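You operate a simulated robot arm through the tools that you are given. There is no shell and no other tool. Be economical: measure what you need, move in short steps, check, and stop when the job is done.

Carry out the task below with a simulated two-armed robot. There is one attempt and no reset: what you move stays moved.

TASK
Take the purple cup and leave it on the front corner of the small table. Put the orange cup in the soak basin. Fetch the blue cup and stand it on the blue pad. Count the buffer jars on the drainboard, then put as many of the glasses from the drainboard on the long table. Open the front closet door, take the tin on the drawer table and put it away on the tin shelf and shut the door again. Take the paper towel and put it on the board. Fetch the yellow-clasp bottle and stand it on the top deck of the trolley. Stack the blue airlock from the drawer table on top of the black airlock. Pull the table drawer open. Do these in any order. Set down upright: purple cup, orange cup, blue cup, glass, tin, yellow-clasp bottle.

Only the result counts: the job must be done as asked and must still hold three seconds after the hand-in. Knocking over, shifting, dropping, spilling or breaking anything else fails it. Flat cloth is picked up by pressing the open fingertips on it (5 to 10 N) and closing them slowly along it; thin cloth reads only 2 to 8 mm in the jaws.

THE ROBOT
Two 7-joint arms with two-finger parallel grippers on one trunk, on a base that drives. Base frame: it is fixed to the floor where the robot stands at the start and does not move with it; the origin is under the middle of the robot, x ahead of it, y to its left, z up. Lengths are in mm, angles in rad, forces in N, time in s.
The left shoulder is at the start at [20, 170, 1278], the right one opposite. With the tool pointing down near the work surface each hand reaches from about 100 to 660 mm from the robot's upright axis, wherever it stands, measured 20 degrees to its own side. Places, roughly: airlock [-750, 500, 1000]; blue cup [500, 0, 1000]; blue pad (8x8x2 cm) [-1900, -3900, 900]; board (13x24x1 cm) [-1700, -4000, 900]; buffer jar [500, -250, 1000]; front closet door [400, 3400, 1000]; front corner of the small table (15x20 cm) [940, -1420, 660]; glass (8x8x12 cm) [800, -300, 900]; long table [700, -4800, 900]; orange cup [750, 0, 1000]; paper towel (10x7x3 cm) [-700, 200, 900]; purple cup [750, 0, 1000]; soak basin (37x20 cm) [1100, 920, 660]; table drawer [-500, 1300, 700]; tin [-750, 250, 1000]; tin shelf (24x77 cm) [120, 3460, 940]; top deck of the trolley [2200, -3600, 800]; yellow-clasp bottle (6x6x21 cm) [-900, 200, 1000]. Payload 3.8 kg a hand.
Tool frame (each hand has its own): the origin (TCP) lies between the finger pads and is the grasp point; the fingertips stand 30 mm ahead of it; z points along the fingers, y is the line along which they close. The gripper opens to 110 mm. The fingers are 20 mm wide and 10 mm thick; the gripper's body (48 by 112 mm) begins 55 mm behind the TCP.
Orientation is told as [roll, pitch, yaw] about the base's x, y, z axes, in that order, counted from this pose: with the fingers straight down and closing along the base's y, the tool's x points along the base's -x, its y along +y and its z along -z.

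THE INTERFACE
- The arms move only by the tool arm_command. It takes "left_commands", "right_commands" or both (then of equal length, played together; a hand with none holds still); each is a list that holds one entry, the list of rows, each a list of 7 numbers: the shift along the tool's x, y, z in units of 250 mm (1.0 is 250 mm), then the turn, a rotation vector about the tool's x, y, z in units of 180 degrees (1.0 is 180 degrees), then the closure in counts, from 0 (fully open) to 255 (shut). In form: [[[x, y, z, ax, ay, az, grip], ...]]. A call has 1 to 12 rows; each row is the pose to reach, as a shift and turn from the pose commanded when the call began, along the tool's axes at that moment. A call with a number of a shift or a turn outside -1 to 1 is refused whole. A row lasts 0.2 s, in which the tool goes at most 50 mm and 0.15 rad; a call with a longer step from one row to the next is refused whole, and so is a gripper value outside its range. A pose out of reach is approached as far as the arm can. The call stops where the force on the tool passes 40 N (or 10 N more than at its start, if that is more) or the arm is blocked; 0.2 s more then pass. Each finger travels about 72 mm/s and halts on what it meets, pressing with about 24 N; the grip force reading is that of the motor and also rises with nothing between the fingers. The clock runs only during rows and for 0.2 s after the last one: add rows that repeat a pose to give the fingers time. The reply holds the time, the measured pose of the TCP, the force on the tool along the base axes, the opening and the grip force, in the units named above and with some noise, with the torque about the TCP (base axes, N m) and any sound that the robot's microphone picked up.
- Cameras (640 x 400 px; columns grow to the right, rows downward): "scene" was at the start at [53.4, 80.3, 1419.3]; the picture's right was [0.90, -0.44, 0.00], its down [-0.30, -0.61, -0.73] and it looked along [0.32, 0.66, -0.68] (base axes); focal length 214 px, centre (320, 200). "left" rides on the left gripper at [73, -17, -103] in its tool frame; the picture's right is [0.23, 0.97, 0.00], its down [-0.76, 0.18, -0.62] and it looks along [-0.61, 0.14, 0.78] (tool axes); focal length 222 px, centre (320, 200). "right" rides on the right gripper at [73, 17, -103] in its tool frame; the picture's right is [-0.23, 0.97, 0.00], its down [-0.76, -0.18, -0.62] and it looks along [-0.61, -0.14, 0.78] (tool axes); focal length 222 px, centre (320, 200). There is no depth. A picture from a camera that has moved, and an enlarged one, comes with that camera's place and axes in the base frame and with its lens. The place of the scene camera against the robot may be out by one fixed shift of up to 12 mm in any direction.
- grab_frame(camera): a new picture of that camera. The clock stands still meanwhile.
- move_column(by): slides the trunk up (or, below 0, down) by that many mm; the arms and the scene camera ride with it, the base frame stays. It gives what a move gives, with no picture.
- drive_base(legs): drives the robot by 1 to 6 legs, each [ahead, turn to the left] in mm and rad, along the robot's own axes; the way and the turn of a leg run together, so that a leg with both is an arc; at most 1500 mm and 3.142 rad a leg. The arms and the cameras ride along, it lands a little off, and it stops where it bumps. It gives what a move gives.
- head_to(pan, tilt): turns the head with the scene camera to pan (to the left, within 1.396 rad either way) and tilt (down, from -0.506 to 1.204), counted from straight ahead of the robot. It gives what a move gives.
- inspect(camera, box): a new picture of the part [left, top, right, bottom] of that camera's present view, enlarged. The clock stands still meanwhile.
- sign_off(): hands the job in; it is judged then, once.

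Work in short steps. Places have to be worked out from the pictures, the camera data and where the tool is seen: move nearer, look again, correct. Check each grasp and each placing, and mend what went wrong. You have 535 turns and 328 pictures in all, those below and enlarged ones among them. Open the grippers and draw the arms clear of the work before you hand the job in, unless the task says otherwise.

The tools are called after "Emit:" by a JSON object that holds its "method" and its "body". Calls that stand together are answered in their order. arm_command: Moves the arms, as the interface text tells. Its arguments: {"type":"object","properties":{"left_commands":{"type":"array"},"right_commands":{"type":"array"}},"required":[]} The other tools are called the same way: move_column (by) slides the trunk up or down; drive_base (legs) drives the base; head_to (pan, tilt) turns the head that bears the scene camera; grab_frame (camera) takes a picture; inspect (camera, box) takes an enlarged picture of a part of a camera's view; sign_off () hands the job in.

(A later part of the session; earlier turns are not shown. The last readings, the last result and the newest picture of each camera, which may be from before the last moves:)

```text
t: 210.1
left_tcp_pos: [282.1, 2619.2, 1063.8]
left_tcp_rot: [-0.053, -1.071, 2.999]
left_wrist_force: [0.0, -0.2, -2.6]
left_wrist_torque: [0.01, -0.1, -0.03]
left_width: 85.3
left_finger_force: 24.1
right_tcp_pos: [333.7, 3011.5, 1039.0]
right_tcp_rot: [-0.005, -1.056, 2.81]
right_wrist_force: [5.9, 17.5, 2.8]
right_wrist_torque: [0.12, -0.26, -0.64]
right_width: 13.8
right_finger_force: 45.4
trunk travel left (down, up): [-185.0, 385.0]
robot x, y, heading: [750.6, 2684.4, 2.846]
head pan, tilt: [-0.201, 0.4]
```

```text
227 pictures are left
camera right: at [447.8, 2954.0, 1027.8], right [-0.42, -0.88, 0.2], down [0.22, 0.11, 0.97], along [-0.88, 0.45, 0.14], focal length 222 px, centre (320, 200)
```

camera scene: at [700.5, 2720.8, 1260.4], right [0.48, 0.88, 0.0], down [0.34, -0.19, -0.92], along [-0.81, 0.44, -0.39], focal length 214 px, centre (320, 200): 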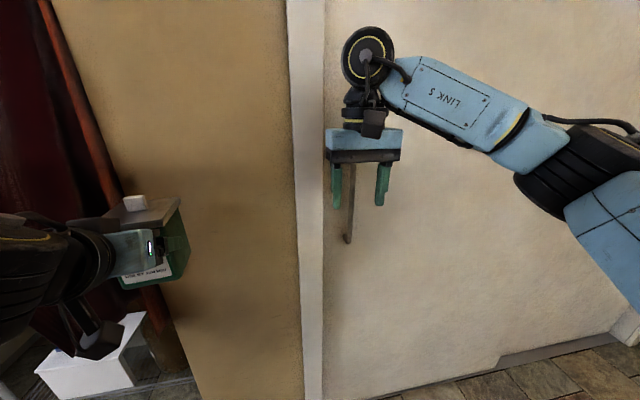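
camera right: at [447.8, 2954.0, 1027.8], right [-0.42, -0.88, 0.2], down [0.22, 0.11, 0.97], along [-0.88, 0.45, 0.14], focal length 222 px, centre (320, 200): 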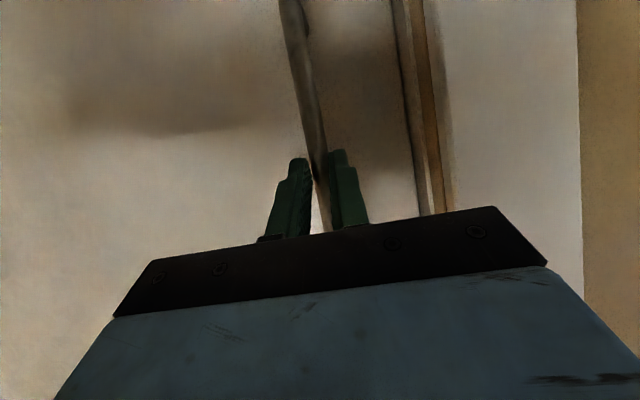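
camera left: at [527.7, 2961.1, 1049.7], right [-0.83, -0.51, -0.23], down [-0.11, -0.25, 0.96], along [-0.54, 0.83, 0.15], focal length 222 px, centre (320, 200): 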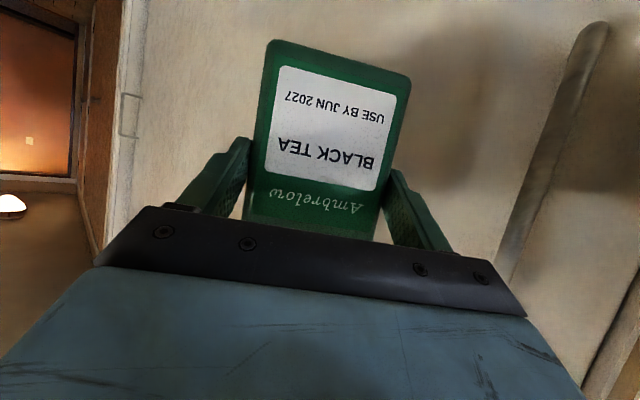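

Gripped. I try sliding it north by 40 mm.

Emit:
{"method": "arm_command", "body": {"right_commands": [[[0, -0.04, 0, 0, 0, 0, 255], [0, -0.08, 0, 0, 0, 0, 255], [0, -0.12, 0, 0, 0, 0, 255], [0, -0.16, 0, 0, 0, 0, 255]]]}}

Emit:
{"method": "grab_frame", "body": {"camera": "right"}}

```text
t: 211.1
left_tcp_pos: [280.5, 2615.6, 1063.7]
left_tcp_rot: [-0.059, -1.072, 3.004]
left_wrist_force: [-0.5, 0.5, -2.7]
left_wrist_torque: [-0.05, -0.15, -0.03]
left_width: 84.9
left_finger_force: 24.0
right_tcp_pos: [345.8, 3044.7, 1040.6]
right_tcp_rot: [-0.004, -1.056, 2.824]
right_wrist_force: [1.4, -7.0, -1.5]
right_wrist_torque: [0.08, 0.1, 0.19]
right_width: 13.6
right_finger_force: 44.7
trunk travel left (down, up): [-185.0, 385.0]
robot x, y, heading: [749.9, 2679.1, 2.84]
head pan, tilt: [-0.201, 0.4]
```

```text
226 pictures are left
camera right: at [459.3, 2988.6, 1028.1], right [-0.42, -0.89, 0.2], down [0.21, 0.11, 0.97], along [-0.88, 0.45, 0.14], focal length 222 px, centre (320, 200)
```

right: 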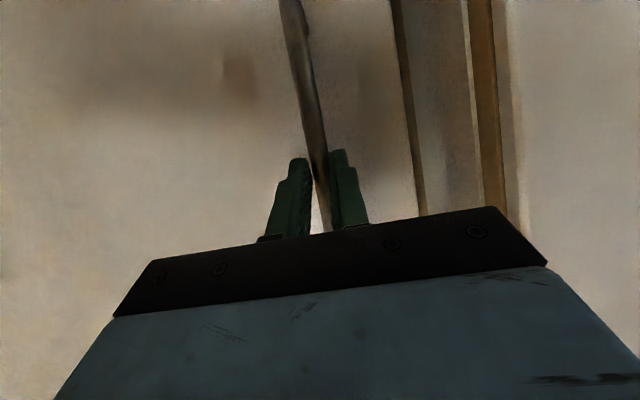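

It slides. I go on sliding 200 mm.

Emit:
{"method": "arm_command", "body": {"right_commands": [[[0, -0.1, 0, 0, 0, 0, 255], [0, -0.2, 0, 0, 0, 0, 255], [0, -0.3, 0, 0, 0, 0, 255], [0, -0.4, 0, 0, 0, 0, 255], [0, -0.5, 0, 0, 0, 0, 255], [0, -0.6, 0, 0, 0, 0, 255], [0, -0.7, 0, 0, 0, 0, 255], [0, -0.8, 0, 0, 0, 0, 255]]]}}

Emit:
{"method": "grab_frame", "body": {"camera": "scene"}}

```text
t: 212.9
left_tcp_pos: [278.5, 2619.3, 1062.9]
left_tcp_rot: [-0.053, -1.068, 3.0]
left_wrist_force: [-0.4, -0.1, -2.2]
left_wrist_torque: [-0.04, -0.09, 0.02]
left_width: 85.0
left_finger_force: 24.1
right_tcp_pos: [409.5, 3239.1, 1041.6]
right_tcp_rot: [-0.009, -1.057, 2.814]
right_wrist_force: [-17.6, 7.2, -4.8]
right_wrist_torque: [-0.28, -0.91, -0.08]
right_width: 13.9
right_finger_force: 45.0
trunk travel left (down, up): [-185.0, 385.0]
robot x, y, heading: [749.4, 2681.6, 2.849]
head pan, tilt: [-0.201, 0.4]
```

```text
225 pictures are left
camera scene: at [641.1, 2740.5, 1260.1], right [0.48, 0.88, 0.0], down [0.34, -0.19, -0.92], along [-0.81, 0.44, -0.39], focal length 214 px, centre (320, 200)
```

scene: 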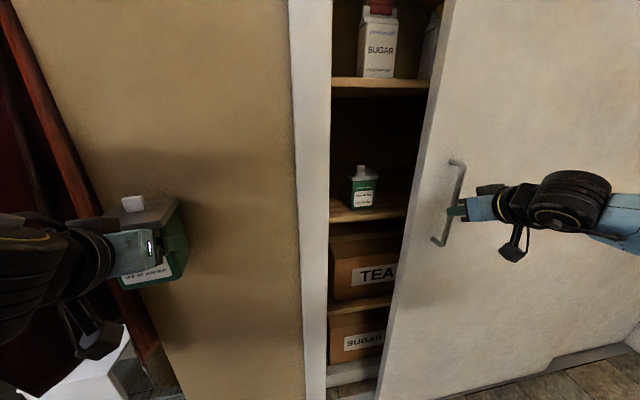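

The closet is open ~250 mm: the tin shelf shows another tin at its south end, so I need a wider opening. I release the handle, draw back, and move the base north for a second stroke.

Emit:
{"method": "arm_command", "body": {"right_commands": [[[0, 0, 0, 0, 0, 0, 180], [0, 0, 0, 0, 0, 0, 120], [0, 0, 0, 0, 0, 0, 80], [0, 0, 0, 0, 0, 0, 80], [0.06, 0, -0.1, 0, 0, 0, 80], [0.12, 0.05, -0.22, 0, 0, 0, 80], [0.18, 0.15, -0.35, 0, 0, 0, 80], [0.24, 0.3, -0.45, 0, 0, 0, 80], [0.24, 0.45, -0.5, 0, 0, 0, 80]]]}}

Emit:
{"method": "drive_base", "body": {"legs": [[-60, 0], [0, -1.55], [280, 0]]}}

```text
t: 214.9
left_tcp_pos: [279.7, 2615.9, 1061.8]
left_tcp_rot: [-0.055, -1.07, 3.004]
left_wrist_force: [-0.6, -0.3, -3.5]
left_wrist_torque: [-0.02, -0.11, 0.01]
left_width: 85.0
left_finger_force: 24.0
right_tcp_pos: [459.0, 3120.9, 1071.5]
right_tcp_rot: [-0.003, -1.056, 2.817]
right_wrist_force: [0.1, 0.1, -0.4]
right_wrist_torque: [-0.05, 0.0, -0.03]
right_width: 75.6
right_finger_force: 0.1
right hand out of reach, approached as far as the arm can: row 8, 9
trunk travel left (down, up): [-185.0, 385.0]
robot x, y, heading: [748.9, 2677.5, 2.848]
head pan, tilt: [-0.201, 0.4]
```

```text
t: 221.2
left_tcp_pos: [798.5, 3401.4, 1063.7]
left_tcp_rot: [-0.055, -1.069, 1.466]
left_wrist_force: [-0.1, -0.5, -2.4]
left_wrist_torque: [-0.13, 0.01, 0.04]
left_width: 84.6
left_finger_force: 24.3
right_tcp_pos: [1310.4, 3238.3, 1071.5]
right_tcp_rot: [-0.005, -1.055, 1.281]
right_wrist_force: [-0.1, -0.1, 0.3]
right_wrist_torque: [0.03, -0.03, 0.02]
right_width: 75.6
right_finger_force: 0.1
trunk travel left (down, up): [-185.0, 385.0]
robot x, y, heading: [881.2, 2934.7, 1.313]
head pan, tilt: [-0.201, 0.4]
```

Now turn back to face the closet.

Emit:
{"method": "drive_base", "body": {"legs": [[0, 1.53]]}}

Emit:
{"method": "grab_frame", "body": {"camera": "scene"}}

```text
t: 225.3
left_tcp_pos: [409.9, 2879.4, 1063.3]
left_tcp_rot: [-0.057, -1.069, 2.979]
left_wrist_force: [0.3, 0.9, -3.2]
left_wrist_torque: [-0.06, -0.11, -0.03]
left_width: 84.8
left_finger_force: 23.7
right_tcp_pos: [601.9, 3379.2, 1071.6]
right_tcp_rot: [-0.004, -1.056, 2.795]
right_wrist_force: [-0.4, 0.2, 0.0]
right_wrist_torque: [0.02, 0.01, -0.02]
right_width: 75.3
right_finger_force: 0.0
trunk travel left (down, up): [-185.0, 385.0]
robot x, y, heading: [880.0, 2937.7, 2.827]
head pan, tilt: [-0.201, 0.4]
```

```text
224 pictures are left
camera scene: at [775.3, 2993.2, 1260.4], right [0.5, 0.87, 0.0], down [0.34, -0.19, -0.92], along [-0.8, 0.46, -0.39], focal length 214 px, centre (320, 200)
```

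scene: 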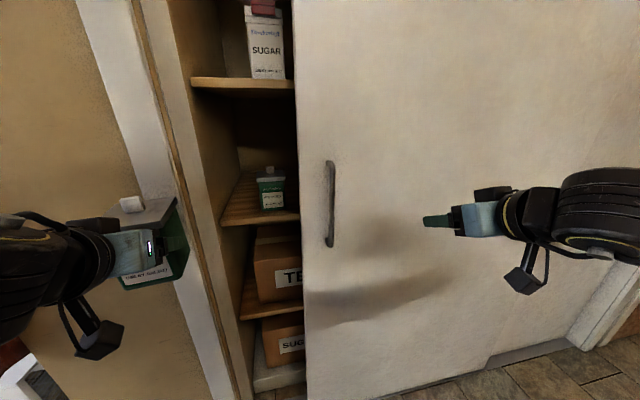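

I drive 50 mm closer and bring the right hand in front of the handle (now at ≈(400,3236)).

Emit:
{"method": "drive_base", "body": {"legs": [[50, 0]]}}

Emit:
{"method": "arm_command", "body": {"right_commands": [[[0.01, 0.18, 0, 0, 0, 0, 80], [0.02, 0.36, 0, 0, 0, 0, 80], [0.03, 0.54, 0, 0, 0, 0, 80], [0.033, 0.72, 0.05, 0, 0, 0, 80], [0.033, 0.797, 0.15, 0, 0, 0, 80], [0.033, 0.797, 0.2, 0, 0, 0, 80], [0.033, 0.797, 0.2, 0, 0, 0, 80]]]}}

Emit:
{"method": "grab_frame", "body": {"camera": "right"}}

```text
t: 226.2
left_tcp_pos: [362.3, 2895.0, 1064.2]
left_tcp_rot: [-0.059, -1.071, 2.982]
left_wrist_force: [-0.3, -0.2, -2.4]
left_wrist_torque: [-0.04, -0.05, -0.01]
left_width: 85.0
left_finger_force: 23.9
right_tcp_pos: [555.5, 3394.9, 1070.1]
right_tcp_rot: [-0.005, -1.056, 2.796]
right_wrist_force: [-0.6, 0.3, -0.3]
right_wrist_torque: [-0.02, -0.01, -0.03]
right_width: 75.4
right_finger_force: 0.0
trunk travel left (down, up): [-185.0, 385.0]
robot x, y, heading: [832.3, 2952.4, 2.824]
head pan, tilt: [-0.201, 0.4]
```

```text
t: 227.8
left_tcp_pos: [363.1, 2895.4, 1063.5]
left_tcp_rot: [-0.058, -1.07, 2.982]
left_wrist_force: [0.0, -0.6, -3.5]
left_wrist_torque: [0.01, -0.06, 0.0]
left_width: 84.9
left_finger_force: 23.9
right_tcp_pos: [446.6, 3222.9, 1038.7]
right_tcp_rot: [-0.003, -1.055, 2.796]
right_wrist_force: [0.2, -0.1, 1.0]
right_wrist_torque: [-0.03, 0.04, -0.02]
right_width: 75.7
right_finger_force: 0.0
right hand out of reach, approached as far as the arm can: row 1, 2, 3
trunk travel left (down, up): [-185.0, 385.0]
robot x, y, heading: [833.9, 2950.2, 2.818]
head pan, tilt: [-0.201, 0.4]
```

```text
223 pictures are left
camera right: at [559.4, 3164.2, 1025.7], right [-0.44, -0.88, 0.2], down [0.22, 0.11, 0.97], along [-0.87, 0.47, 0.14], focal length 222 px, centre (320, 200)
```

right: 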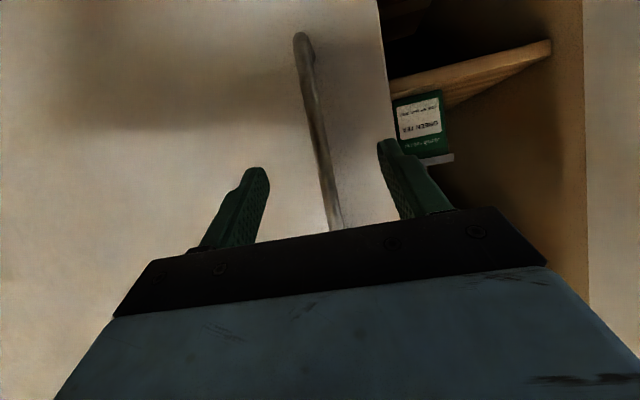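

Aligned. Forward, close, then slide north.

Emit:
{"method": "arm_command", "body": {"right_commands": [[[-0.03, 0, 0.05, 0, 0, 0, 80], [-0.06, 0, 0.1, 0, 0, 0, 80], [-0.089, 0, 0.157, 0, 0, 0, 80], [-0.089, 0, 0.157, 0, 0, 0, 130], [-0.089, 0, 0.157, 0, 0, 0, 180], [-0.089, 0, 0.157, 0, 0, 0, 230], [-0.089, 0, 0.157, 0, 0, 0, 255], [-0.089, 0, 0.157, 0, 0, 0, 255]]]}}

Emit:
{"method": "arm_command", "body": {"right_commands": [[[0, -0.1, 0, 0, 0, 0, 255], [0, -0.2, 0, 0, 0, 0, 255], [0, -0.3, 0, 0, 0, 0, 255], [0, -0.4, 0, 0, 0, 0, 255], [0, -0.5, 0, 0, 0, 0, 255], [0, -0.6, 0, 0, 0, 0, 255], [0, -0.7, 0, 0, 0, 0, 255], [0, -0.8, 0, 0, 0, 0, 255], [0, -0.9, 0, 0, 0, 0, 255], [0, -1.0, 0, 0, 0, 0, 255]]]}}

Emit:
{"method": "grab_frame", "body": {"camera": "scene"}}

```text
t: 229.6
left_tcp_pos: [363.6, 2896.4, 1063.6]
left_tcp_rot: [-0.056, -1.071, 2.98]
left_wrist_force: [1.0, 0.0, -3.1]
left_wrist_torque: [-0.02, -0.04, 0.02]
left_width: 84.7
left_finger_force: 23.8
right_tcp_pos: [406.5, 3239.8, 1039.1]
right_tcp_rot: [-0.004, -1.057, 2.792]
right_wrist_force: [2.1, 6.1, 0.8]
right_wrist_torque: [0.02, -0.16, -0.3]
right_width: 13.8
right_finger_force: 45.2
trunk travel left (down, up): [-185.0, 385.0]
robot x, y, heading: [835.1, 2950.5, 2.825]
head pan, tilt: [-0.201, 0.4]
```

```text
t: 231.8
left_tcp_pos: [363.2, 2896.3, 1064.9]
left_tcp_rot: [-0.054, -1.074, 2.981]
left_wrist_force: [-0.2, 0.0, -3.0]
left_wrist_torque: [-0.03, -0.05, 0.0]
left_width: 84.7
left_finger_force: 23.7
right_tcp_pos: [492.1, 3473.7, 1039.3]
right_tcp_rot: [-0.005, -1.056, 2.797]
right_wrist_force: [-0.5, 0.3, -0.7]
right_wrist_torque: [0.02, 0.02, -0.04]
right_width: 0.0
right_finger_force: 37.6
trunk travel left (down, up): [-185.0, 385.0]
robot x, y, heading: [835.4, 2948.9, 2.823]
head pan, tilt: [-0.201, 0.4]
```

```text
222 pictures are left
camera scene: at [728.4, 3009.4, 1260.4], right [0.5, 0.87, 0.0], down [0.34, -0.19, -0.92], along [-0.8, 0.46, -0.39], focal length 214 px, centre (320, 200)
```

scene: 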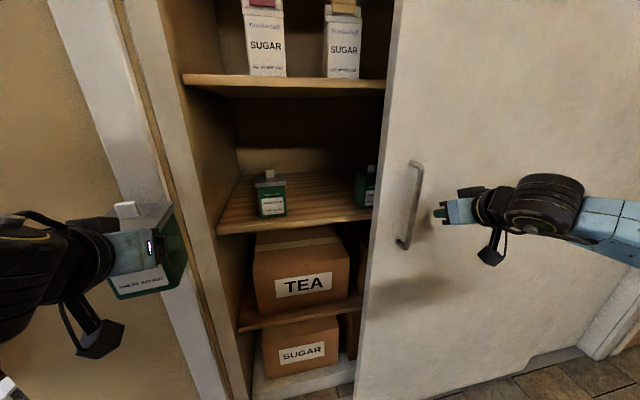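

The hand slipped off the bar near the end (small drift), leaving ~400 mm open; the free shelf gap between two tins is s≈3122–3364. I regrip the handle a little deeper to slide another 90 mm.

Emit:
{"method": "arm_command", "body": {"right_commands": [[[0.04, 0, -0.07, 0, 0, 0, 200], [0.08, 0, -0.14, 0, 0, 0, 140], [0.118, 0.05, -0.209, 0, 0, 0, 80], [0.118, 0.15, -0.209, 0, 0, 0, 80], [0.118, 0.25, -0.209, 0, 0, 0, 80], [0.118, 0.348, -0.209, 0, 0, 0, 80], [0.118, 0.348, -0.209, 0, 0, 0, 80]]]}}

Emit:
{"method": "grab_frame", "body": {"camera": "right"}}

```text
t: 233.4
left_tcp_pos: [362.7, 2895.8, 1065.1]
left_tcp_rot: [-0.059, -1.073, 2.981]
left_wrist_force: [0.2, 0.2, -3.0]
left_wrist_torque: [0.0, -0.1, 0.0]
left_width: 84.8
left_finger_force: 24.3
right_tcp_pos: [519.1, 3369.6, 1040.1]
right_tcp_rot: [-0.004, -1.056, 2.793]
right_wrist_force: [0.5, 0.0, 0.6]
right_wrist_torque: [0.0, 0.0, 0.01]
right_width: 75.4
right_finger_force: 0.1
trunk travel left (down, up): [-185.0, 385.0]
robot x, y, heading: [834.4, 2949.8, 2.822]
head pan, tilt: [-0.201, 0.4]
```

```text
221 pictures are left
camera right: at [631.7, 3309.8, 1027.8], right [-0.44, -0.88, 0.2], down [0.22, 0.11, 0.97], along [-0.87, 0.47, 0.14], focal length 222 px, centre (320, 200)
```

right: 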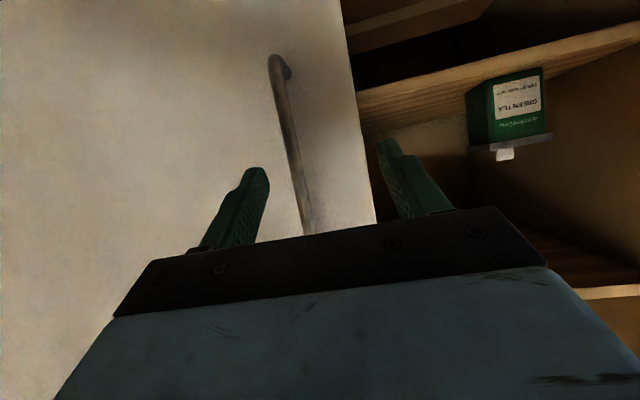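

The bar is ~31 mm north of the finger centre. I shift, advance 76 mm and close.

Emit:
{"method": "arm_command", "body": {"right_commands": [[[0, -0.124, 0, 0, 0, 0, 80], [-0.04, -0.124, 0.07, 0, 0, 0, 80], [-0.08, -0.124, 0.14, 0, 0, 0, 80], [-0.12, -0.124, 0.21, 0, 0, 0, 80], [-0.15, -0.124, 0.265, 0, 0, 0, 80], [-0.15, -0.124, 0.265, 0, 0, 0, 140], [-0.15, -0.124, 0.265, 0, 0, 0, 200], [-0.15, -0.124, 0.265, 0, 0, 0, 255], [-0.15, -0.124, 0.265, 0, 0, 0, 255]]]}}

```text
t: 235.4
left_tcp_pos: [363.0, 2895.8, 1063.6]
left_tcp_rot: [-0.056, -1.072, 2.98]
left_wrist_force: [-0.4, -0.8, -1.9]
left_wrist_torque: [0.03, -0.03, -0.04]
left_width: 84.7
left_finger_force: 23.7
right_tcp_pos: [457.4, 3425.9, 1040.8]
right_tcp_rot: [-0.002, -1.057, 2.794]
right_wrist_force: [-0.5, 3.0, 1.8]
right_wrist_torque: [-0.17, -0.3, -0.09]
right_width: 13.6
right_finger_force: 45.8
trunk travel left (down, up): [-185.0, 385.0]
robot x, y, heading: [833.8, 2950.6, 2.824]
head pan, tilt: [-0.201, 0.4]
```

Gripped. Slide 90 mm, with the small inward compensation.

Emit:
{"method": "arm_command", "body": {"right_commands": [[[-0.002, -0.09, 0.003, 0, 0, 0, 255], [-0.004, -0.18, 0.006, 0, 0, 0, 255], [-0.006, -0.27, 0.01, 0, 0, 0, 255], [-0.0075, -0.36, 0.013, 0, 0, 0, 255], [-0.0075, -0.36, 0.013, 0, 0, 0, 255]]]}}

Emit:
{"method": "grab_frame", "body": {"camera": "scene"}}

```text
t: 236.6
left_tcp_pos: [363.2, 2897.4, 1063.9]
left_tcp_rot: [-0.056, -1.074, 2.979]
left_wrist_force: [0.4, -0.3, -3.0]
left_wrist_torque: [-0.01, -0.09, 0.0]
left_width: 85.1
left_finger_force: 23.9
right_tcp_pos: [486.1, 3516.2, 1040.6]
right_tcp_rot: [-0.008, -1.055, 2.791]
right_wrist_force: [7.0, 6.5, 1.2]
right_wrist_torque: [-0.55, -1.03, -0.25]
right_width: 13.9
right_finger_force: 45.2
trunk travel left (down, up): [-185.0, 385.0]
robot x, y, heading: [829.6, 2949.3, 2.818]
head pan, tilt: [-0.201, 0.4]
```

```text
220 pictures are left
camera scene: at [729.2, 3009.9, 1260.5], right [0.5, 0.87, 0.0], down [0.34, -0.19, -0.92], along [-0.8, 0.46, -0.39], focal length 214 px, centre (320, 200)
```

scene: 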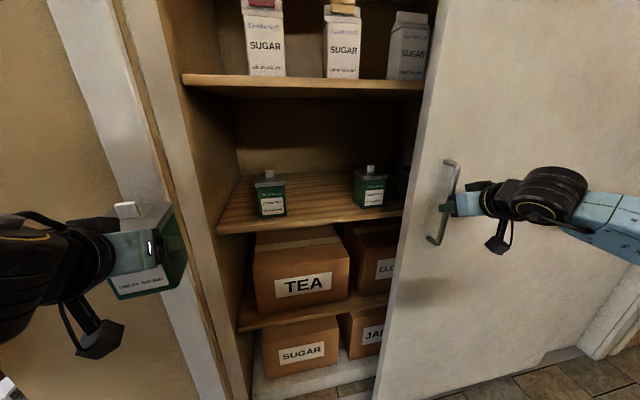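

The gap between the two shelf tins is now clear. I release the handle, draw the right hand back, then shift the base 230 mm north.

Emit:
{"method": "arm_command", "body": {"right_commands": [[[0, 0, 0, 0, 0, 0, 180], [0, 0, 0, 0, 0, 0, 120], [0, 0, 0, 0, 0, 0, 80], [0, 0, 0, 0, 0, 0, 80], [0.06, 0, -0.1, 0, 0, 0, 80], [0.12, 0.05, -0.22, 0, 0, 0, 80], [0.18, 0.15, -0.35, 0, 0, 0, 80], [0.24, 0.3, -0.45, 0, 0, 0, 80], [0.24, 0.45, -0.5, 0, 0, 0, 80]]]}}

Emit:
{"method": "drive_base", "body": {"legs": [[-55, 0], [0, -1.54], [231, 0], [0, 1.31]]}}

Emit:
{"method": "head_to", "body": {"pan": 0.25, "tilt": 0.45}}

Emit:
{"method": "grab_frame", "body": {"camera": "scene"}}

```text
t: 238.6
left_tcp_pos: [362.0, 2895.2, 1063.7]
left_tcp_rot: [-0.058, -1.072, 2.98]
left_wrist_force: [-0.2, -0.5, -2.8]
left_wrist_torque: [-0.01, -0.11, 0.01]
left_width: 84.7
left_finger_force: 23.7
right_tcp_pos: [543.0, 3383.8, 1064.8]
right_tcp_rot: [-0.006, -1.057, 2.797]
right_wrist_force: [-1.0, -0.7, -0.5]
right_wrist_torque: [0.0, -0.02, 0.02]
right_width: 75.2
right_finger_force: 0.2
right hand out of reach, approached as far as the arm can: row 8, 9
trunk travel left (down, up): [-185.0, 385.0]
robot x, y, heading: [834.9, 2947.2, 2.823]
head pan, tilt: [-0.201, 0.4]
heard: snap
```

```text
t: 247.8
left_tcp_pos: [481.1, 3214.4, 1063.8]
left_tcp_rot: [-0.058, -1.073, 2.739]
left_wrist_force: [-0.2, -0.9, -2.1]
left_wrist_torque: [-0.01, -0.05, 0.04]
left_width: 84.8
left_finger_force: 24.3
right_tcp_pos: [773.0, 3645.4, 1064.1]
right_tcp_rot: [-0.002, -1.055, 2.554]
right_wrist_force: [0.0, 0.5, 0.3]
right_wrist_torque: [-0.02, 0.02, 0.03]
right_width: 75.2
right_finger_force: 0.1
trunk travel left (down, up): [-185.0, 385.0]
robot x, y, heading: [952.5, 3156.4, 2.585]
head pan, tilt: [-0.201, 0.4]
heard: snap
```

```text
t: 248.8
left_tcp_pos: [481.1, 3214.0, 1063.5]
left_tcp_rot: [-0.055, -1.072, 2.741]
left_wrist_force: [0.2, 0.0, -3.0]
left_wrist_torque: [-0.02, -0.05, 0.0]
left_width: 84.9
left_finger_force: 23.9
right_tcp_pos: [773.0, 3644.6, 1062.9]
right_tcp_rot: [-0.005, -1.054, 2.555]
right_wrist_force: [-0.6, -0.8, 0.6]
right_wrist_torque: [-0.02, -0.01, 0.01]
right_width: 75.8
right_finger_force: 0.1
trunk travel left (down, up): [-185.0, 385.0]
robot x, y, heading: [951.3, 3153.4, 2.579]
head pan, tilt: [0.25, 0.45]
```

```text
219 pictures are left
camera scene: at [841.5, 3199.7, 1255.7], right [0.31, 0.95, 0.0], down [0.41, -0.13, -0.9], along [-0.86, 0.28, -0.44], focal length 214 px, centre (320, 200)
```

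scene: 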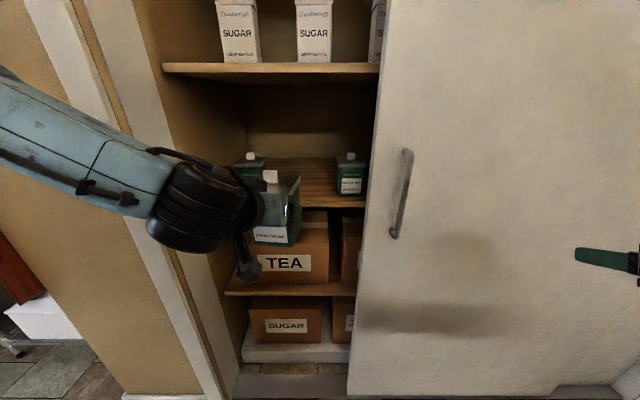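

The left hand lines up with the free gap. I drive 150 mm in and straighten the tin's small roll.

Emit:
{"method": "drive_base", "body": {"legs": [[150, 0]]}}

Emit:
{"method": "arm_command", "body": {"left_commands": [[[0, 0, 0, -0.009, 0, 0, 150], [0, 0, 0, -0.0175, 0, 0, 150], [0, 0, 0, -0.0175, 0, 0, 150]]]}}

Emit:
{"method": "grab_frame", "body": {"camera": "scene"}}

Emit:
{"method": "grab_frame", "body": {"camera": "left"}}

```text
t: 250.1
left_tcp_pos: [356.6, 3290.9, 1063.2]
left_tcp_rot: [-0.057, -1.072, 2.746]
left_wrist_force: [-0.3, 0.1, -3.0]
left_wrist_torque: [-0.02, -0.09, 0.03]
left_width: 84.8
left_finger_force: 23.7
right_tcp_pos: [647.6, 3723.2, 1063.5]
right_tcp_rot: [-0.005, -1.052, 2.559]
right_wrist_force: [-0.6, 0.3, 0.1]
right_wrist_torque: [0.01, 0.01, -0.03]
right_width: 75.5
right_finger_force: 0.0
trunk travel left (down, up): [-185.0, 385.0]
robot x, y, heading: [825.0, 3230.3, 2.582]
head pan, tilt: [0.25, 0.45]
```

```text
t: 250.9
left_tcp_pos: [357.3, 3290.0, 1064.5]
left_tcp_rot: [-0.002, -1.072, 2.744]
left_wrist_force: [-0.6, 0.8, -2.1]
left_wrist_torque: [-0.04, -0.06, -0.02]
left_width: 84.9
left_finger_force: 24.4
right_tcp_pos: [648.3, 3723.7, 1062.7]
right_tcp_rot: [-0.005, -1.053, 2.559]
right_wrist_force: [-0.1, 0.0, 0.4]
right_wrist_torque: [0.02, 0.0, 0.01]
right_width: 75.6
right_finger_force: 0.1
trunk travel left (down, up): [-185.0, 385.0]
robot x, y, heading: [826.9, 3233.3, 2.588]
head pan, tilt: [0.25, 0.45]
```

```text
218 pictures are left
camera scene: at [717.6, 3276.7, 1255.7], right [0.3, 0.95, 0.0], down [0.41, -0.13, -0.9], along [-0.86, 0.27, -0.44], focal length 214 px, centre (320, 200)
```

scene: 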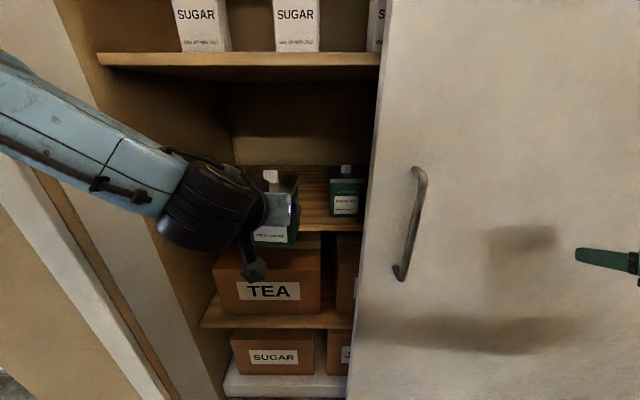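

```text
217 pictures are left
camera left: at [478.2, 3255.5, 1049.6], right [-0.28, -0.94, -0.2], down [0.1, -0.24, 0.97], along [-0.96, 0.25, 0.16], focal length 222 px, centre (320, 200)
```

left: 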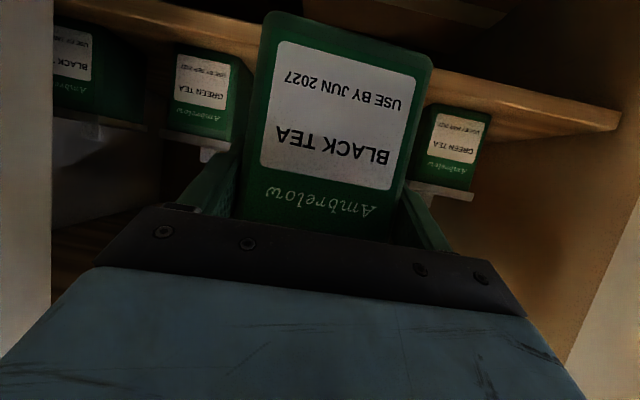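

The gap centre is at s≈3233. I move the tin in 191 mm, staying above the shelf.

Emit:
{"method": "arm_command", "body": {"left_commands": [[[-0.046, 0.04, 0.084, 0, 0, 0, 150], [-0.092, 0.08, 0.168, 0, 0, 0, 150], [-0.138, 0.119, 0.252, 0, 0, 0, 150], [-0.184, 0.119, 0.336, 0, 0, 0, 150], [-0.23, 0.119, 0.42, 0, 0, 0, 150], [-0.276, 0.119, 0.504, 0, 0, 0, 150], [-0.322, 0.119, 0.588, 0, 0, 0, 150], [-0.366, 0.119, 0.671, 0, 0, 0, 150], [-0.366, 0.119, 0.671, 0, 0, 0, 150]]]}}

Emit:
{"method": "grab_frame", "body": {"camera": "left"}}

Emit:
{"method": "grab_frame", "body": {"camera": "scene"}}

```text
t: 252.9
left_tcp_pos: [167.1, 3339.1, 1063.6]
left_tcp_rot: [-0.003, -1.072, 2.744]
left_wrist_force: [-0.2, 0.6, -2.5]
left_wrist_torque: [-0.06, -0.01, 0.0]
left_width: 84.8
left_finger_force: 24.1
right_tcp_pos: [647.3, 3721.9, 1063.2]
right_tcp_rot: [-0.002, -1.055, 2.559]
right_wrist_force: [0.0, 0.1, -0.3]
right_wrist_torque: [0.01, 0.0, 0.0]
right_width: 75.6
right_finger_force: 0.0
trunk travel left (down, up): [-185.0, 385.0]
robot x, y, heading: [826.1, 3229.7, 2.585]
head pan, tilt: [0.25, 0.45]
```

```text
216 pictures are left
camera left: at [289.7, 3304.2, 1050.1], right [-0.28, -0.94, -0.2], down [0.1, -0.24, 0.97], along [-0.96, 0.25, 0.16], focal length 222 px, centre (320, 200)
```

left: 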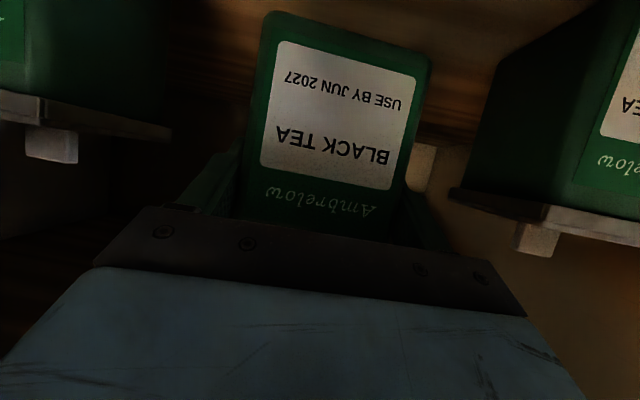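

```text
215 pictures are left
camera scene: at [717.7, 3276.6, 1255.8], right [0.3, 0.95, 0.0], down [0.41, -0.13, -0.9], along [-0.86, 0.27, -0.44], focal length 214 px, centre (320, 200)
```

scene: 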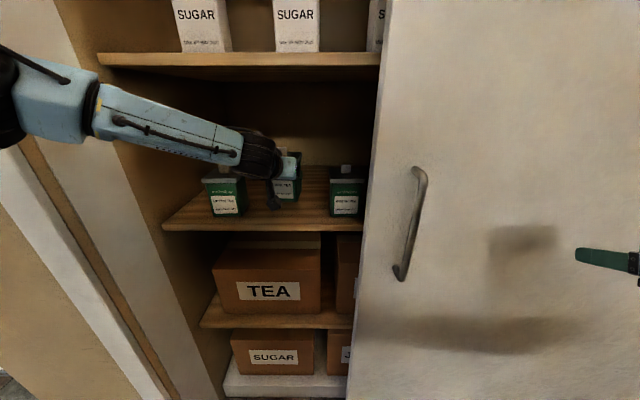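

I look closer at a pale thing behind the tin before lowering.

Emit:
{"method": "inspect", "body": {"camera": "left", "box": [380, 60, 560, 260]}}

Emit:
{"method": "inspect", "body": {"camera": "scene", "box": [180, 110, 400, 250]}}

```text
2.00 times, centred on (470, 160) of left
camera zoom: at [289.7, 3304.2, 1050.1], right [-0.28, -0.94, -0.2], down [0.1, -0.24, 0.97], along [-0.96, 0.25, 0.16], focal length 444 px, centre (20, 280)
```

zoom: 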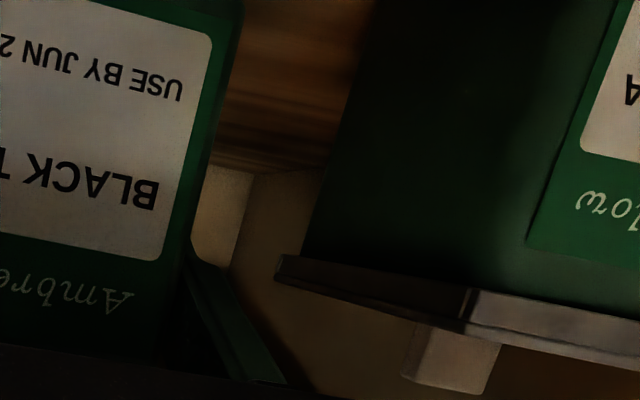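

```text
2.86 times, centred on (290, 180) of scene
camera zoom: at [717.7, 3276.6, 1255.8], right [0.3, 0.95, 0.0], down [0.41, -0.13, -0.9], along [-0.86, 0.27, -0.44], focal length 613 px, centre (406, 257)
```

zoom: 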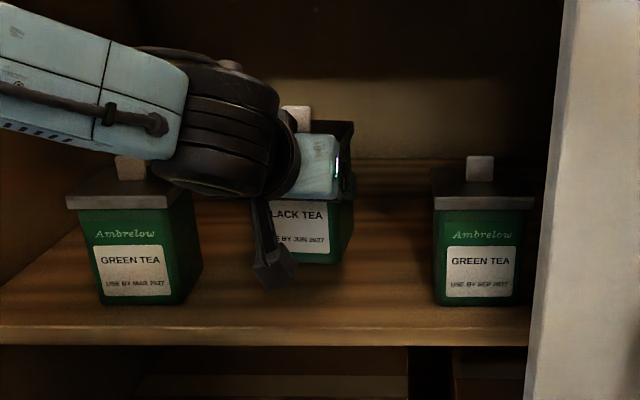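

That is only a lit patch on the back wall. I lower the tin 45 mm.

Emit:
{"method": "arm_command", "body": {"left_commands": [[[0.04, 0, 0.022, 0, 0, 0, 150], [0.08, 0, 0.044, 0, 0, 0, 150], [0.12, 0, 0.066, 0, 0, 0, 150], [0.158, 0, 0.086, 0, 0, 0, 150], [0.158, 0, 0.086, 0, 0, 0, 150]]]}}

Emit:
{"method": "arm_command", "body": {"left_commands": [[[0.015, 0, 0.008, 0, 0, 0, 150], [0.03, 0, 0.016, 0, 0, 0, 150], [0.03, 0, 0.016, 0, 0, 0, 150]]]}}

```text
t: 254.1
left_tcp_pos: [168.0, 3338.4, 1018.1]
left_tcp_rot: [-0.001, -1.072, 2.742]
left_wrist_force: [0.2, 0.4, -2.9]
left_wrist_torque: [-0.02, -0.04, 0.0]
left_width: 85.0
left_finger_force: 24.4
right_tcp_pos: [646.7, 3722.8, 1063.4]
right_tcp_rot: [-0.003, -1.054, 2.559]
right_wrist_force: [-0.8, 0.0, -0.1]
right_wrist_torque: [-0.02, -0.04, 0.05]
right_width: 75.4
right_finger_force: 0.1
trunk travel left (down, up): [-185.0, 385.0]
robot x, y, heading: [829.8, 3230.0, 2.584]
head pan, tilt: [0.25, 0.45]
```

```text
t: 254.9
left_tcp_pos: [170.1, 3337.3, 1013.4]
left_tcp_rot: [-0.002, -1.08, 2.745]
left_wrist_force: [-3.4, 0.9, 18.0]
left_wrist_torque: [-0.24, -0.07, -0.01]
left_width: 84.8
left_finger_force: 24.9
right_tcp_pos: [649.2, 3722.8, 1063.8]
right_tcp_rot: [-0.003, -1.058, 2.556]
right_wrist_force: [0.0, 0.2, -0.5]
right_wrist_torque: [0.05, -0.01, -0.01]
right_width: 75.4
right_finger_force: 0.1
trunk travel left (down, up): [-185.0, 385.0]
robot x, y, heading: [827.6, 3232.6, 2.585]
head pan, tilt: [0.25, 0.45]
```

Touching the shelf (18 N). I ease up 2 mm, open, and draw straight back.

Emit:
{"method": "arm_command", "body": {"left_commands": [[[-0.01, 0, -0.005, 0, 0, 0, 150], [-0.01, 0, -0.005, 0, 0, 0, 110], [-0.01, 0, -0.005, 0, 0, 0, 60], [-0.01, 0, -0.005, 0, 0, 0, 20], [-0.01, 0, -0.005, 0, 0, 0, 0], [-0.01, 0, -0.005, 0, 0, 0, 0]]]}}

Emit:
{"method": "grab_frame", "body": {"camera": "left"}}

```text
t: 256.3
left_tcp_pos: [169.7, 3337.1, 1012.9]
left_tcp_rot: [-0.002, -1.071, 2.743]
left_wrist_force: [-0.1, 0.7, -0.1]
left_wrist_torque: [-0.03, 0.02, 0.04]
left_width: 110.2
left_finger_force: 0.0
right_tcp_pos: [648.1, 3722.0, 1063.6]
right_tcp_rot: [-0.003, -1.054, 2.558]
right_wrist_force: [0.3, -0.2, -0.2]
right_wrist_torque: [0.01, 0.0, 0.01]
right_width: 75.2
right_finger_force: 0.1
trunk travel left (down, up): [-185.0, 385.0]
robot x, y, heading: [825.4, 3230.7, 2.583]
head pan, tilt: [0.25, 0.45]
```

```text
212 pictures are left
camera left: at [290.7, 3302.7, 998.9], right [-0.28, -0.94, -0.2], down [0.1, -0.24, 0.97], along [-0.96, 0.25, 0.16], focal length 222 px, centre (320, 200)
```

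left: 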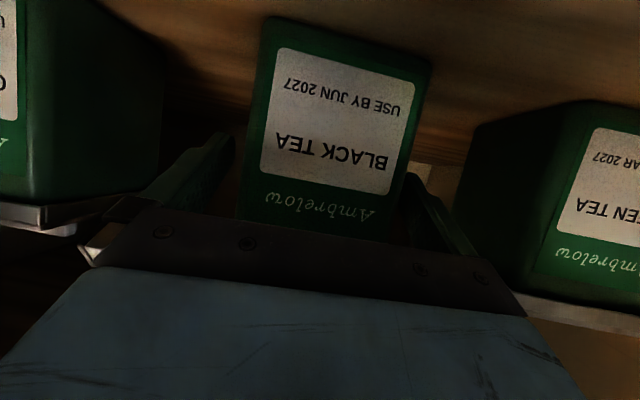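

Free. Draw back 170 mm.

Emit:
{"method": "arm_command", "body": {"left_commands": [[[0.046, 0, -0.085, 0, 0, 0, 0], [0.092, 0, -0.17, 0, 0, 0, 0], [0.138, 0, -0.255, 0, 0, 0, 0], [0.184, 0, -0.34, 0, 0, 0, 0], [0.23, 0, -0.425, 0, 0, 0, 0], [0.28, 0, -0.51, 0, 0, 0, 0], [0.325, 0, -0.597, 0, 0, 0, 0]]]}}

Emit:
{"method": "inspect", "body": {"camera": "scene", "box": [180, 110, 400, 250]}}

```text
t: 257.9
left_tcp_pos: [325.4, 3269.5, 1013.2]
left_tcp_rot: [-0.002, -1.074, 2.747]
left_wrist_force: [0.0, 0.0, 0.2]
left_wrist_torque: [0.01, 0.02, -0.01]
left_width: 109.8
left_finger_force: 0.1
right_tcp_pos: [647.5, 3723.2, 1062.3]
right_tcp_rot: [-0.004, -1.055, 2.559]
right_wrist_force: [-0.7, 0.7, 0.1]
right_wrist_torque: [-0.01, 0.02, -0.02]
right_width: 75.5
right_finger_force: 0.1
trunk travel left (down, up): [-185.0, 385.0]
robot x, y, heading: [826.3, 3230.1, 2.579]
head pan, tilt: [0.25, 0.45]
```

```text
2.86 times, centred on (290, 180) of scene
camera zoom: at [718.1, 3276.6, 1255.8], right [0.3, 0.95, 0.0], down [0.41, -0.13, -0.9], along [-0.86, 0.27, -0.43], focal length 613 px, centre (406, 257)
```

zoom: 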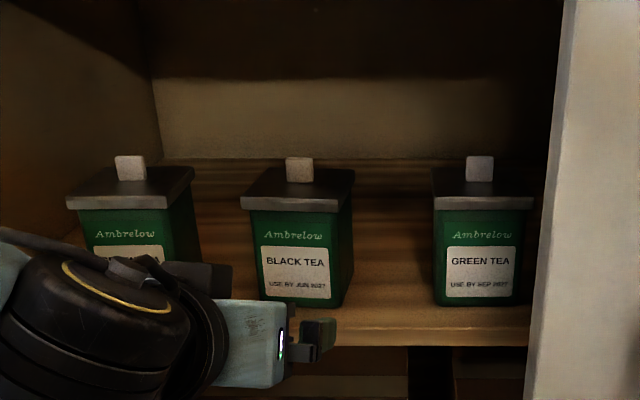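

The black tea tin stands upright on the shelf. Now to shut the door: I back out, turn parallel, reverse south to s≈3100 and face the door again.

Emit:
{"method": "drive_base", "body": {"legs": [[-135, 0], [0, -1.3], [-190, 0]]}}

Emit:
{"method": "drive_base", "body": {"legs": [[0, 1.56]]}}

Emit:
{"method": "head_to", "body": {"pan": -0.3, "tilt": 0.4}}

Emit:
{"method": "grab_frame", "body": {"camera": "scene"}}

```text
t: 263.6
left_tcp_pos: [789.1, 3472.8, 1014.2]
left_tcp_rot: [-0.001, -1.074, 1.447]
left_wrist_force: [0.9, -0.4, 0.1]
left_wrist_torque: [0.02, -0.01, -0.02]
left_width: 110.0
left_finger_force: 0.1
right_tcp_pos: [1311.9, 3286.0, 1063.1]
right_tcp_rot: [-0.004, -1.053, 1.263]
right_wrist_force: [0.2, -1.3, -0.4]
right_wrist_torque: [-0.02, 0.01, -0.01]
right_width: 75.9
right_finger_force: 0.0
trunk travel left (down, up): [-185.0, 385.0]
robot x, y, heading: [889.8, 2979.6, 1.288]
head pan, tilt: [0.25, 0.45]
```

```text
t: 267.8
left_tcp_pos: [394.8, 2885.9, 1013.6]
left_tcp_rot: [-0.003, -1.071, 3.009]
left_wrist_force: [-0.7, -0.2, -0.4]
left_wrist_torque: [0.01, -0.02, 0.07]
left_width: 109.8
left_finger_force: 0.1
right_tcp_pos: [586.3, 3407.4, 1063.3]
right_tcp_rot: [-0.002, -1.053, 2.823]
right_wrist_force: [0.0, 0.2, 0.7]
right_wrist_torque: [0.01, -0.01, -0.04]
right_width: 75.6
right_finger_force: 0.2
trunk travel left (down, up): [-185.0, 385.0]
robot x, y, heading: [891.0, 2981.5, 2.847]
head pan, tilt: [0.25, 0.45]
```

```text
t: 268.7
left_tcp_pos: [394.3, 2885.7, 1013.1]
left_tcp_rot: [-0.003, -1.071, 3.009]
left_wrist_force: [-0.8, -0.5, -0.1]
left_wrist_torque: [0.03, 0.01, -0.01]
left_width: 110.1
left_finger_force: 0.0
right_tcp_pos: [587.0, 3406.0, 1063.6]
right_tcp_rot: [-0.003, -1.054, 2.823]
right_wrist_force: [-0.7, 0.2, 0.2]
right_wrist_torque: [0.01, -0.02, -0.02]
right_width: 75.6
right_finger_force: 0.1
trunk travel left (down, up): [-185.0, 385.0]
robot x, y, heading: [889.8, 2981.4, 2.853]
head pan, tilt: [-0.3, 0.4]
```

```text
210 pictures are left
camera scene: at [787.4, 3043.7, 1260.4], right [0.56, 0.83, 0.0], down [0.32, -0.22, -0.92], along [-0.76, 0.51, -0.39], focal length 214 px, centre (320, 200)
```

scene: 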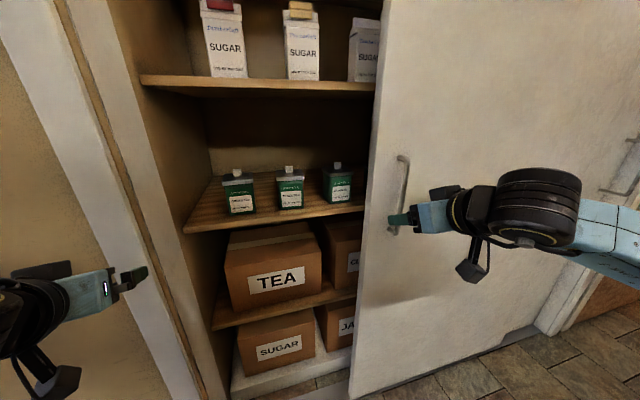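

I drive 45 mm closer and line the right hand up with the handle (≈(485,3506)).

Emit:
{"method": "drive_base", "body": {"legs": [[45, 0]]}}

Emit:
{"method": "arm_command", "body": {"right_commands": [[[0.01, -0.13, 0.02, 0, 0, 0, 80], [0.02, -0.26, 0.06, 0, 0, 0, 80], [0.02, -0.26, 0.159, 0, 0, 0, 80], [0.02, -0.26, 0.159, 0, 0, 0, 80]]]}}

Emit:
{"method": "grab_frame", "body": {"camera": "right"}}

```text
t: 269.6
left_tcp_pos: [351.0, 2898.2, 1012.1]
left_tcp_rot: [-0.002, -1.072, 3.01]
left_wrist_force: [-0.5, 0.0, -0.2]
left_wrist_torque: [-0.02, -0.02, 0.01]
left_width: 110.0
left_finger_force: 0.0
right_tcp_pos: [543.9, 3418.8, 1062.6]
right_tcp_rot: [-0.004, -1.054, 2.825]
right_wrist_force: [0.2, -0.5, -0.1]
right_wrist_torque: [-0.02, 0.03, 0.0]
right_width: 75.7
right_finger_force: 0.0
trunk travel left (down, up): [-185.0, 385.0]
robot x, y, heading: [848.4, 2990.1, 2.852]
head pan, tilt: [-0.3, 0.4]
```

```text
t: 270.6
left_tcp_pos: [352.7, 2898.4, 1011.9]
left_tcp_rot: [-0.001, -1.073, 3.008]
left_wrist_force: [0.5, -0.1, -0.1]
left_wrist_torque: [0.0, 0.01, -0.03]
left_width: 110.1
left_finger_force: 0.1
right_tcp_pos: [535.9, 3490.8, 1040.3]
right_tcp_rot: [-0.005, -1.055, 2.826]
right_wrist_force: [-0.4, -0.6, -0.2]
right_wrist_torque: [-0.01, 0.03, 0.03]
right_width: 75.4
right_finger_force: 0.1
trunk travel left (down, up): [-185.0, 385.0]
robot x, y, heading: [847.7, 2994.3, 2.85]
head pan, tilt: [-0.3, 0.4]
```

```text
209 pictures are left
camera right: at [649.7, 3436.0, 1028.1], right [-0.41, -0.89, 0.2], down [0.21, 0.11, 0.97], along [-0.88, 0.44, 0.14], focal length 222 px, centre (320, 200)
```

right: 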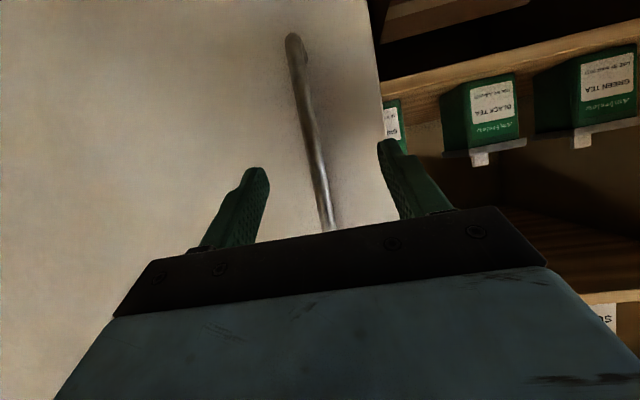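

Good alignment. Advance, close, and slide south 250 mm.

Emit:
{"method": "arm_command", "body": {"right_commands": [[[-0.03, 0, 0.06, 0, 0, 0, 80], [-0.06, 0, 0.12, 0, 0, 0, 80], [-0.099, 0, 0.176, 0, 0, 0, 80], [-0.099, 0, 0.176, 0, 0, 0, 130], [-0.099, 0, 0.176, 0, 0, 0, 180], [-0.099, 0, 0.176, 0, 0, 0, 230], [-0.099, 0, 0.176, 0, 0, 0, 255], [-0.099, 0, 0.176, 0, 0, 0, 255]]]}}

Emit:
{"method": "arm_command", "body": {"right_commands": [[[0, 0.1, 0, 0, 0, 0, 255], [0, 0.2, 0, 0, 0, 0, 255], [0, 0.3, 0, 0, 0, 0, 255], [0, 0.4, 0, 0, 0, 0, 255], [0.002, 0.5, -0.003, 0, 0, 0, 255], [0.002, 0.6, -0.003, 0, 0, 0, 255], [0.002, 0.7, -0.003, 0, 0, 0, 255], [0.003, 0.8, -0.004, 0, 0, 0, 255], [0.003, 0.9, -0.004, 0, 0, 0, 255], [0.003, 1.0, -0.004, 0, 0, 0, 255]]]}}

Emit:
{"method": "grab_frame", "body": {"camera": "scene"}}

```text
t: 272.4
left_tcp_pos: [352.1, 2897.7, 1014.3]
left_tcp_rot: [-0.001, -1.071, 3.007]
left_wrist_force: [-0.5, 0.5, -0.5]
left_wrist_torque: [-0.01, -0.02, -0.01]
left_width: 110.1
left_finger_force: 0.1
right_tcp_pos: [487.3, 3507.3, 1038.9]
right_tcp_rot: [-0.002, -1.052, 2.822]
right_wrist_force: [0.8, 3.3, 1.6]
right_wrist_torque: [-0.19, -0.22, -0.03]
right_width: 13.6
right_finger_force: 44.6
trunk travel left (down, up): [-185.0, 385.0]
robot x, y, heading: [843.8, 2990.3, 2.845]
head pan, tilt: [-0.3, 0.4]
```

```text
t: 274.6
left_tcp_pos: [352.1, 2896.3, 1013.8]
left_tcp_rot: [-0.004, -1.073, 3.012]
left_wrist_force: [0.6, -0.7, -0.4]
left_wrist_torque: [0.01, 0.01, -0.01]
left_width: 109.9
left_finger_force: 0.0
right_tcp_pos: [408.8, 3263.9, 1039.7]
right_tcp_rot: [0.0, -1.058, 2.827]
right_wrist_force: [-3.7, -3.4, 12.7]
right_wrist_torque: [0.17, 0.15, -0.07]
right_width: 13.6
right_finger_force: 44.8
trunk travel left (down, up): [-185.0, 385.0]
robot x, y, heading: [847.8, 2994.7, 2.848]
head pan, tilt: [-0.3, 0.4]
```

```text
208 pictures are left
camera scene: at [745.2, 3054.5, 1260.6], right [0.56, 0.83, 0.0], down [0.32, -0.22, -0.92], along [-0.76, 0.51, -0.39], focal length 214 px, centre (320, 200)
```

scene: 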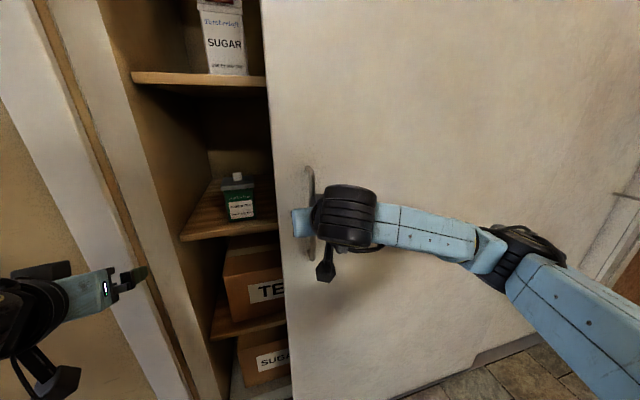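

I try to slide further south with the same grip, in small steps.

Emit:
{"method": "arm_command", "body": {"right_commands": [[[0, 0.08, 0, 0, 0, 0, 255], [0, 0.16, 0, 0, 0, 0, 255], [0, 0.24, 0, 0, 0, 0, 255], [0, 0.32, 0, 0, 0, 0, 255]]]}}

```text
t: 275.6
left_tcp_pos: [352.1, 2896.1, 1012.9]
left_tcp_rot: [-0.003, -1.074, 3.012]
left_wrist_force: [0.4, -0.7, -0.6]
left_wrist_torque: [0.01, 0.03, 0.02]
left_width: 110.0
left_finger_force: 0.1
right_tcp_pos: [384.8, 3190.0, 1039.2]
right_tcp_rot: [-0.002, -1.056, 2.827]
right_wrist_force: [0.8, -3.4, 14.3]
right_wrist_torque: [-0.01, -0.01, -0.15]
right_width: 13.6
right_finger_force: 45.3
trunk travel left (down, up): [-185.0, 385.0]
robot x, y, heading: [848.4, 2990.4, 2.846]
head pan, tilt: [-0.3, 0.4]
```

It still works; continue another 100 mm.

Emit:
{"method": "arm_command", "body": {"right_commands": [[[0, 0.08, 0, 0, 0, 0, 255], [0, 0.16, 0, 0, 0, 0, 255], [0, 0.24, 0, 0, 0, 0, 255], [0, 0.32, 0, 0, 0, 0, 255], [0, 0.4, 0, 0, 0, 0, 255]]]}}

```text
t: 276.8
left_tcp_pos: [353.6, 2896.6, 1014.0]
left_tcp_rot: [-0.002, -1.074, 3.01]
left_wrist_force: [0.6, 0.2, -0.1]
left_wrist_torque: [0.0, 0.02, -0.03]
left_width: 109.9
left_finger_force: 0.0
right_tcp_pos: [353.4, 3093.2, 1037.8]
right_tcp_rot: [-0.004, -1.055, 2.827]
right_wrist_force: [10.5, -6.7, 5.7]
right_wrist_torque: [0.18, 0.61, -0.1]
right_width: 13.7
right_finger_force: 44.9
trunk travel left (down, up): [-185.0, 385.0]
robot x, y, heading: [848.1, 2995.0, 2.852]
head pan, tilt: [-0.3, 0.4]
```

Only ~92 mm left. I first move the left hand out of the way to the left, then finish.

Emit:
{"method": "arm_command", "body": {"left_commands": [[[0.02, 0.1, -0.03, 0, 0, 0, 0], [0.04, 0.2, -0.07, 0, 0, 0, 0], [0.06, 0.3, -0.1, 0, 0, 0, 0], [0.077, 0.4, -0.14, 0, 0, 0, 0]]]}}

Emit:
{"method": "arm_command", "body": {"right_commands": [[[0, 0.08, 0, 0, 0, 0, 255], [0, 0.16, 0, 0, 0, 0, 255], [0, 0.24, 0, 0, 0, 0, 255], [0, 0.32, 0, 0, 0, 0, 255], [0, 0.38, 0, 0, 0, 0, 255]]]}}

Emit:
{"method": "head_to", "body": {"pan": 0.0, "tilt": 0.4}}

Emit:
{"method": "grab_frame", "body": {"camera": "scene"}}

```text
t: 277.8
left_tcp_pos: [346.3, 2792.2, 1016.9]
left_tcp_rot: [-0.005, -1.073, 3.011]
left_wrist_force: [-0.4, -0.2, 0.1]
left_wrist_torque: [0.01, 0.0, 0.0]
left_width: 110.1
left_finger_force: 0.0
left hand out of reach, approached as far as the arm can: row 2, 3, 4
right_tcp_pos: [353.4, 3095.5, 1038.8]
right_tcp_rot: [-0.008, -1.054, 2.829]
right_wrist_force: [15.7, -14.1, 2.8]
right_wrist_torque: [-0.27, -0.22, 0.05]
right_width: 13.8
right_finger_force: 45.2
trunk travel left (down, up): [-185.0, 385.0]
robot x, y, heading: [846.2, 2990.6, 2.849]
head pan, tilt: [-0.3, 0.4]
```

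```text
t: 279.0
left_tcp_pos: [345.9, 2793.4, 1017.4]
left_tcp_rot: [0.0, -1.073, 3.008]
left_wrist_force: [0.5, -0.1, 0.4]
left_wrist_torque: [0.01, 0.01, -0.01]
left_width: 109.8
left_finger_force: 0.2
right_tcp_pos: [324.9, 3013.1, 1039.5]
right_tcp_rot: [-0.008, -1.059, 2.821]
right_wrist_force: [16.2, 2.5, 3.9]
right_wrist_torque: [-0.06, 0.33, -0.14]
right_width: 13.9
right_finger_force: 45.2
trunk travel left (down, up): [-185.0, 385.0]
robot x, y, heading: [849.7, 2989.8, 2.847]
head pan, tilt: [-0.3, 0.4]
stopped in row 5 (right hand): the force on the tool passed its limit at 43 N (the readings are from after the stop); the commanded pose is now the measured one
```

```text
t: 279.8
left_tcp_pos: [346.4, 2793.6, 1018.3]
left_tcp_rot: [0.001, -1.075, 3.007]
left_wrist_force: [0.3, 0.2, -0.7]
left_wrist_torque: [0.0, -0.03, 0.02]
left_width: 109.8
left_finger_force: 0.1
right_tcp_pos: [325.3, 3014.4, 1039.1]
right_tcp_rot: [-0.006, -1.056, 2.821]
right_wrist_force: [22.1, 1.5, 10.0]
right_wrist_torque: [-0.36, -0.58, -0.18]
right_width: 13.8
right_finger_force: 45.1
trunk travel left (down, up): [-185.0, 385.0]
robot x, y, heading: [844.8, 2995.8, 2.85]
head pan, tilt: [0.0, 0.4]
```

```text
207 pictures are left
camera scene: at [737.0, 3031.7, 1260.8], right [0.29, 0.96, 0.0], down [0.37, -0.11, -0.92], along [-0.88, 0.27, -0.39], focal length 214 px, centre (320, 200)
```

scene: 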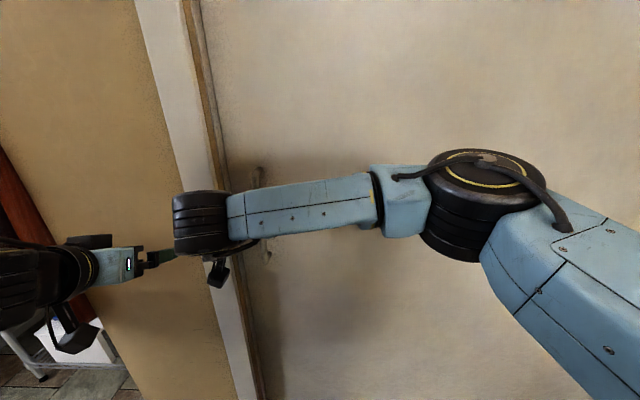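

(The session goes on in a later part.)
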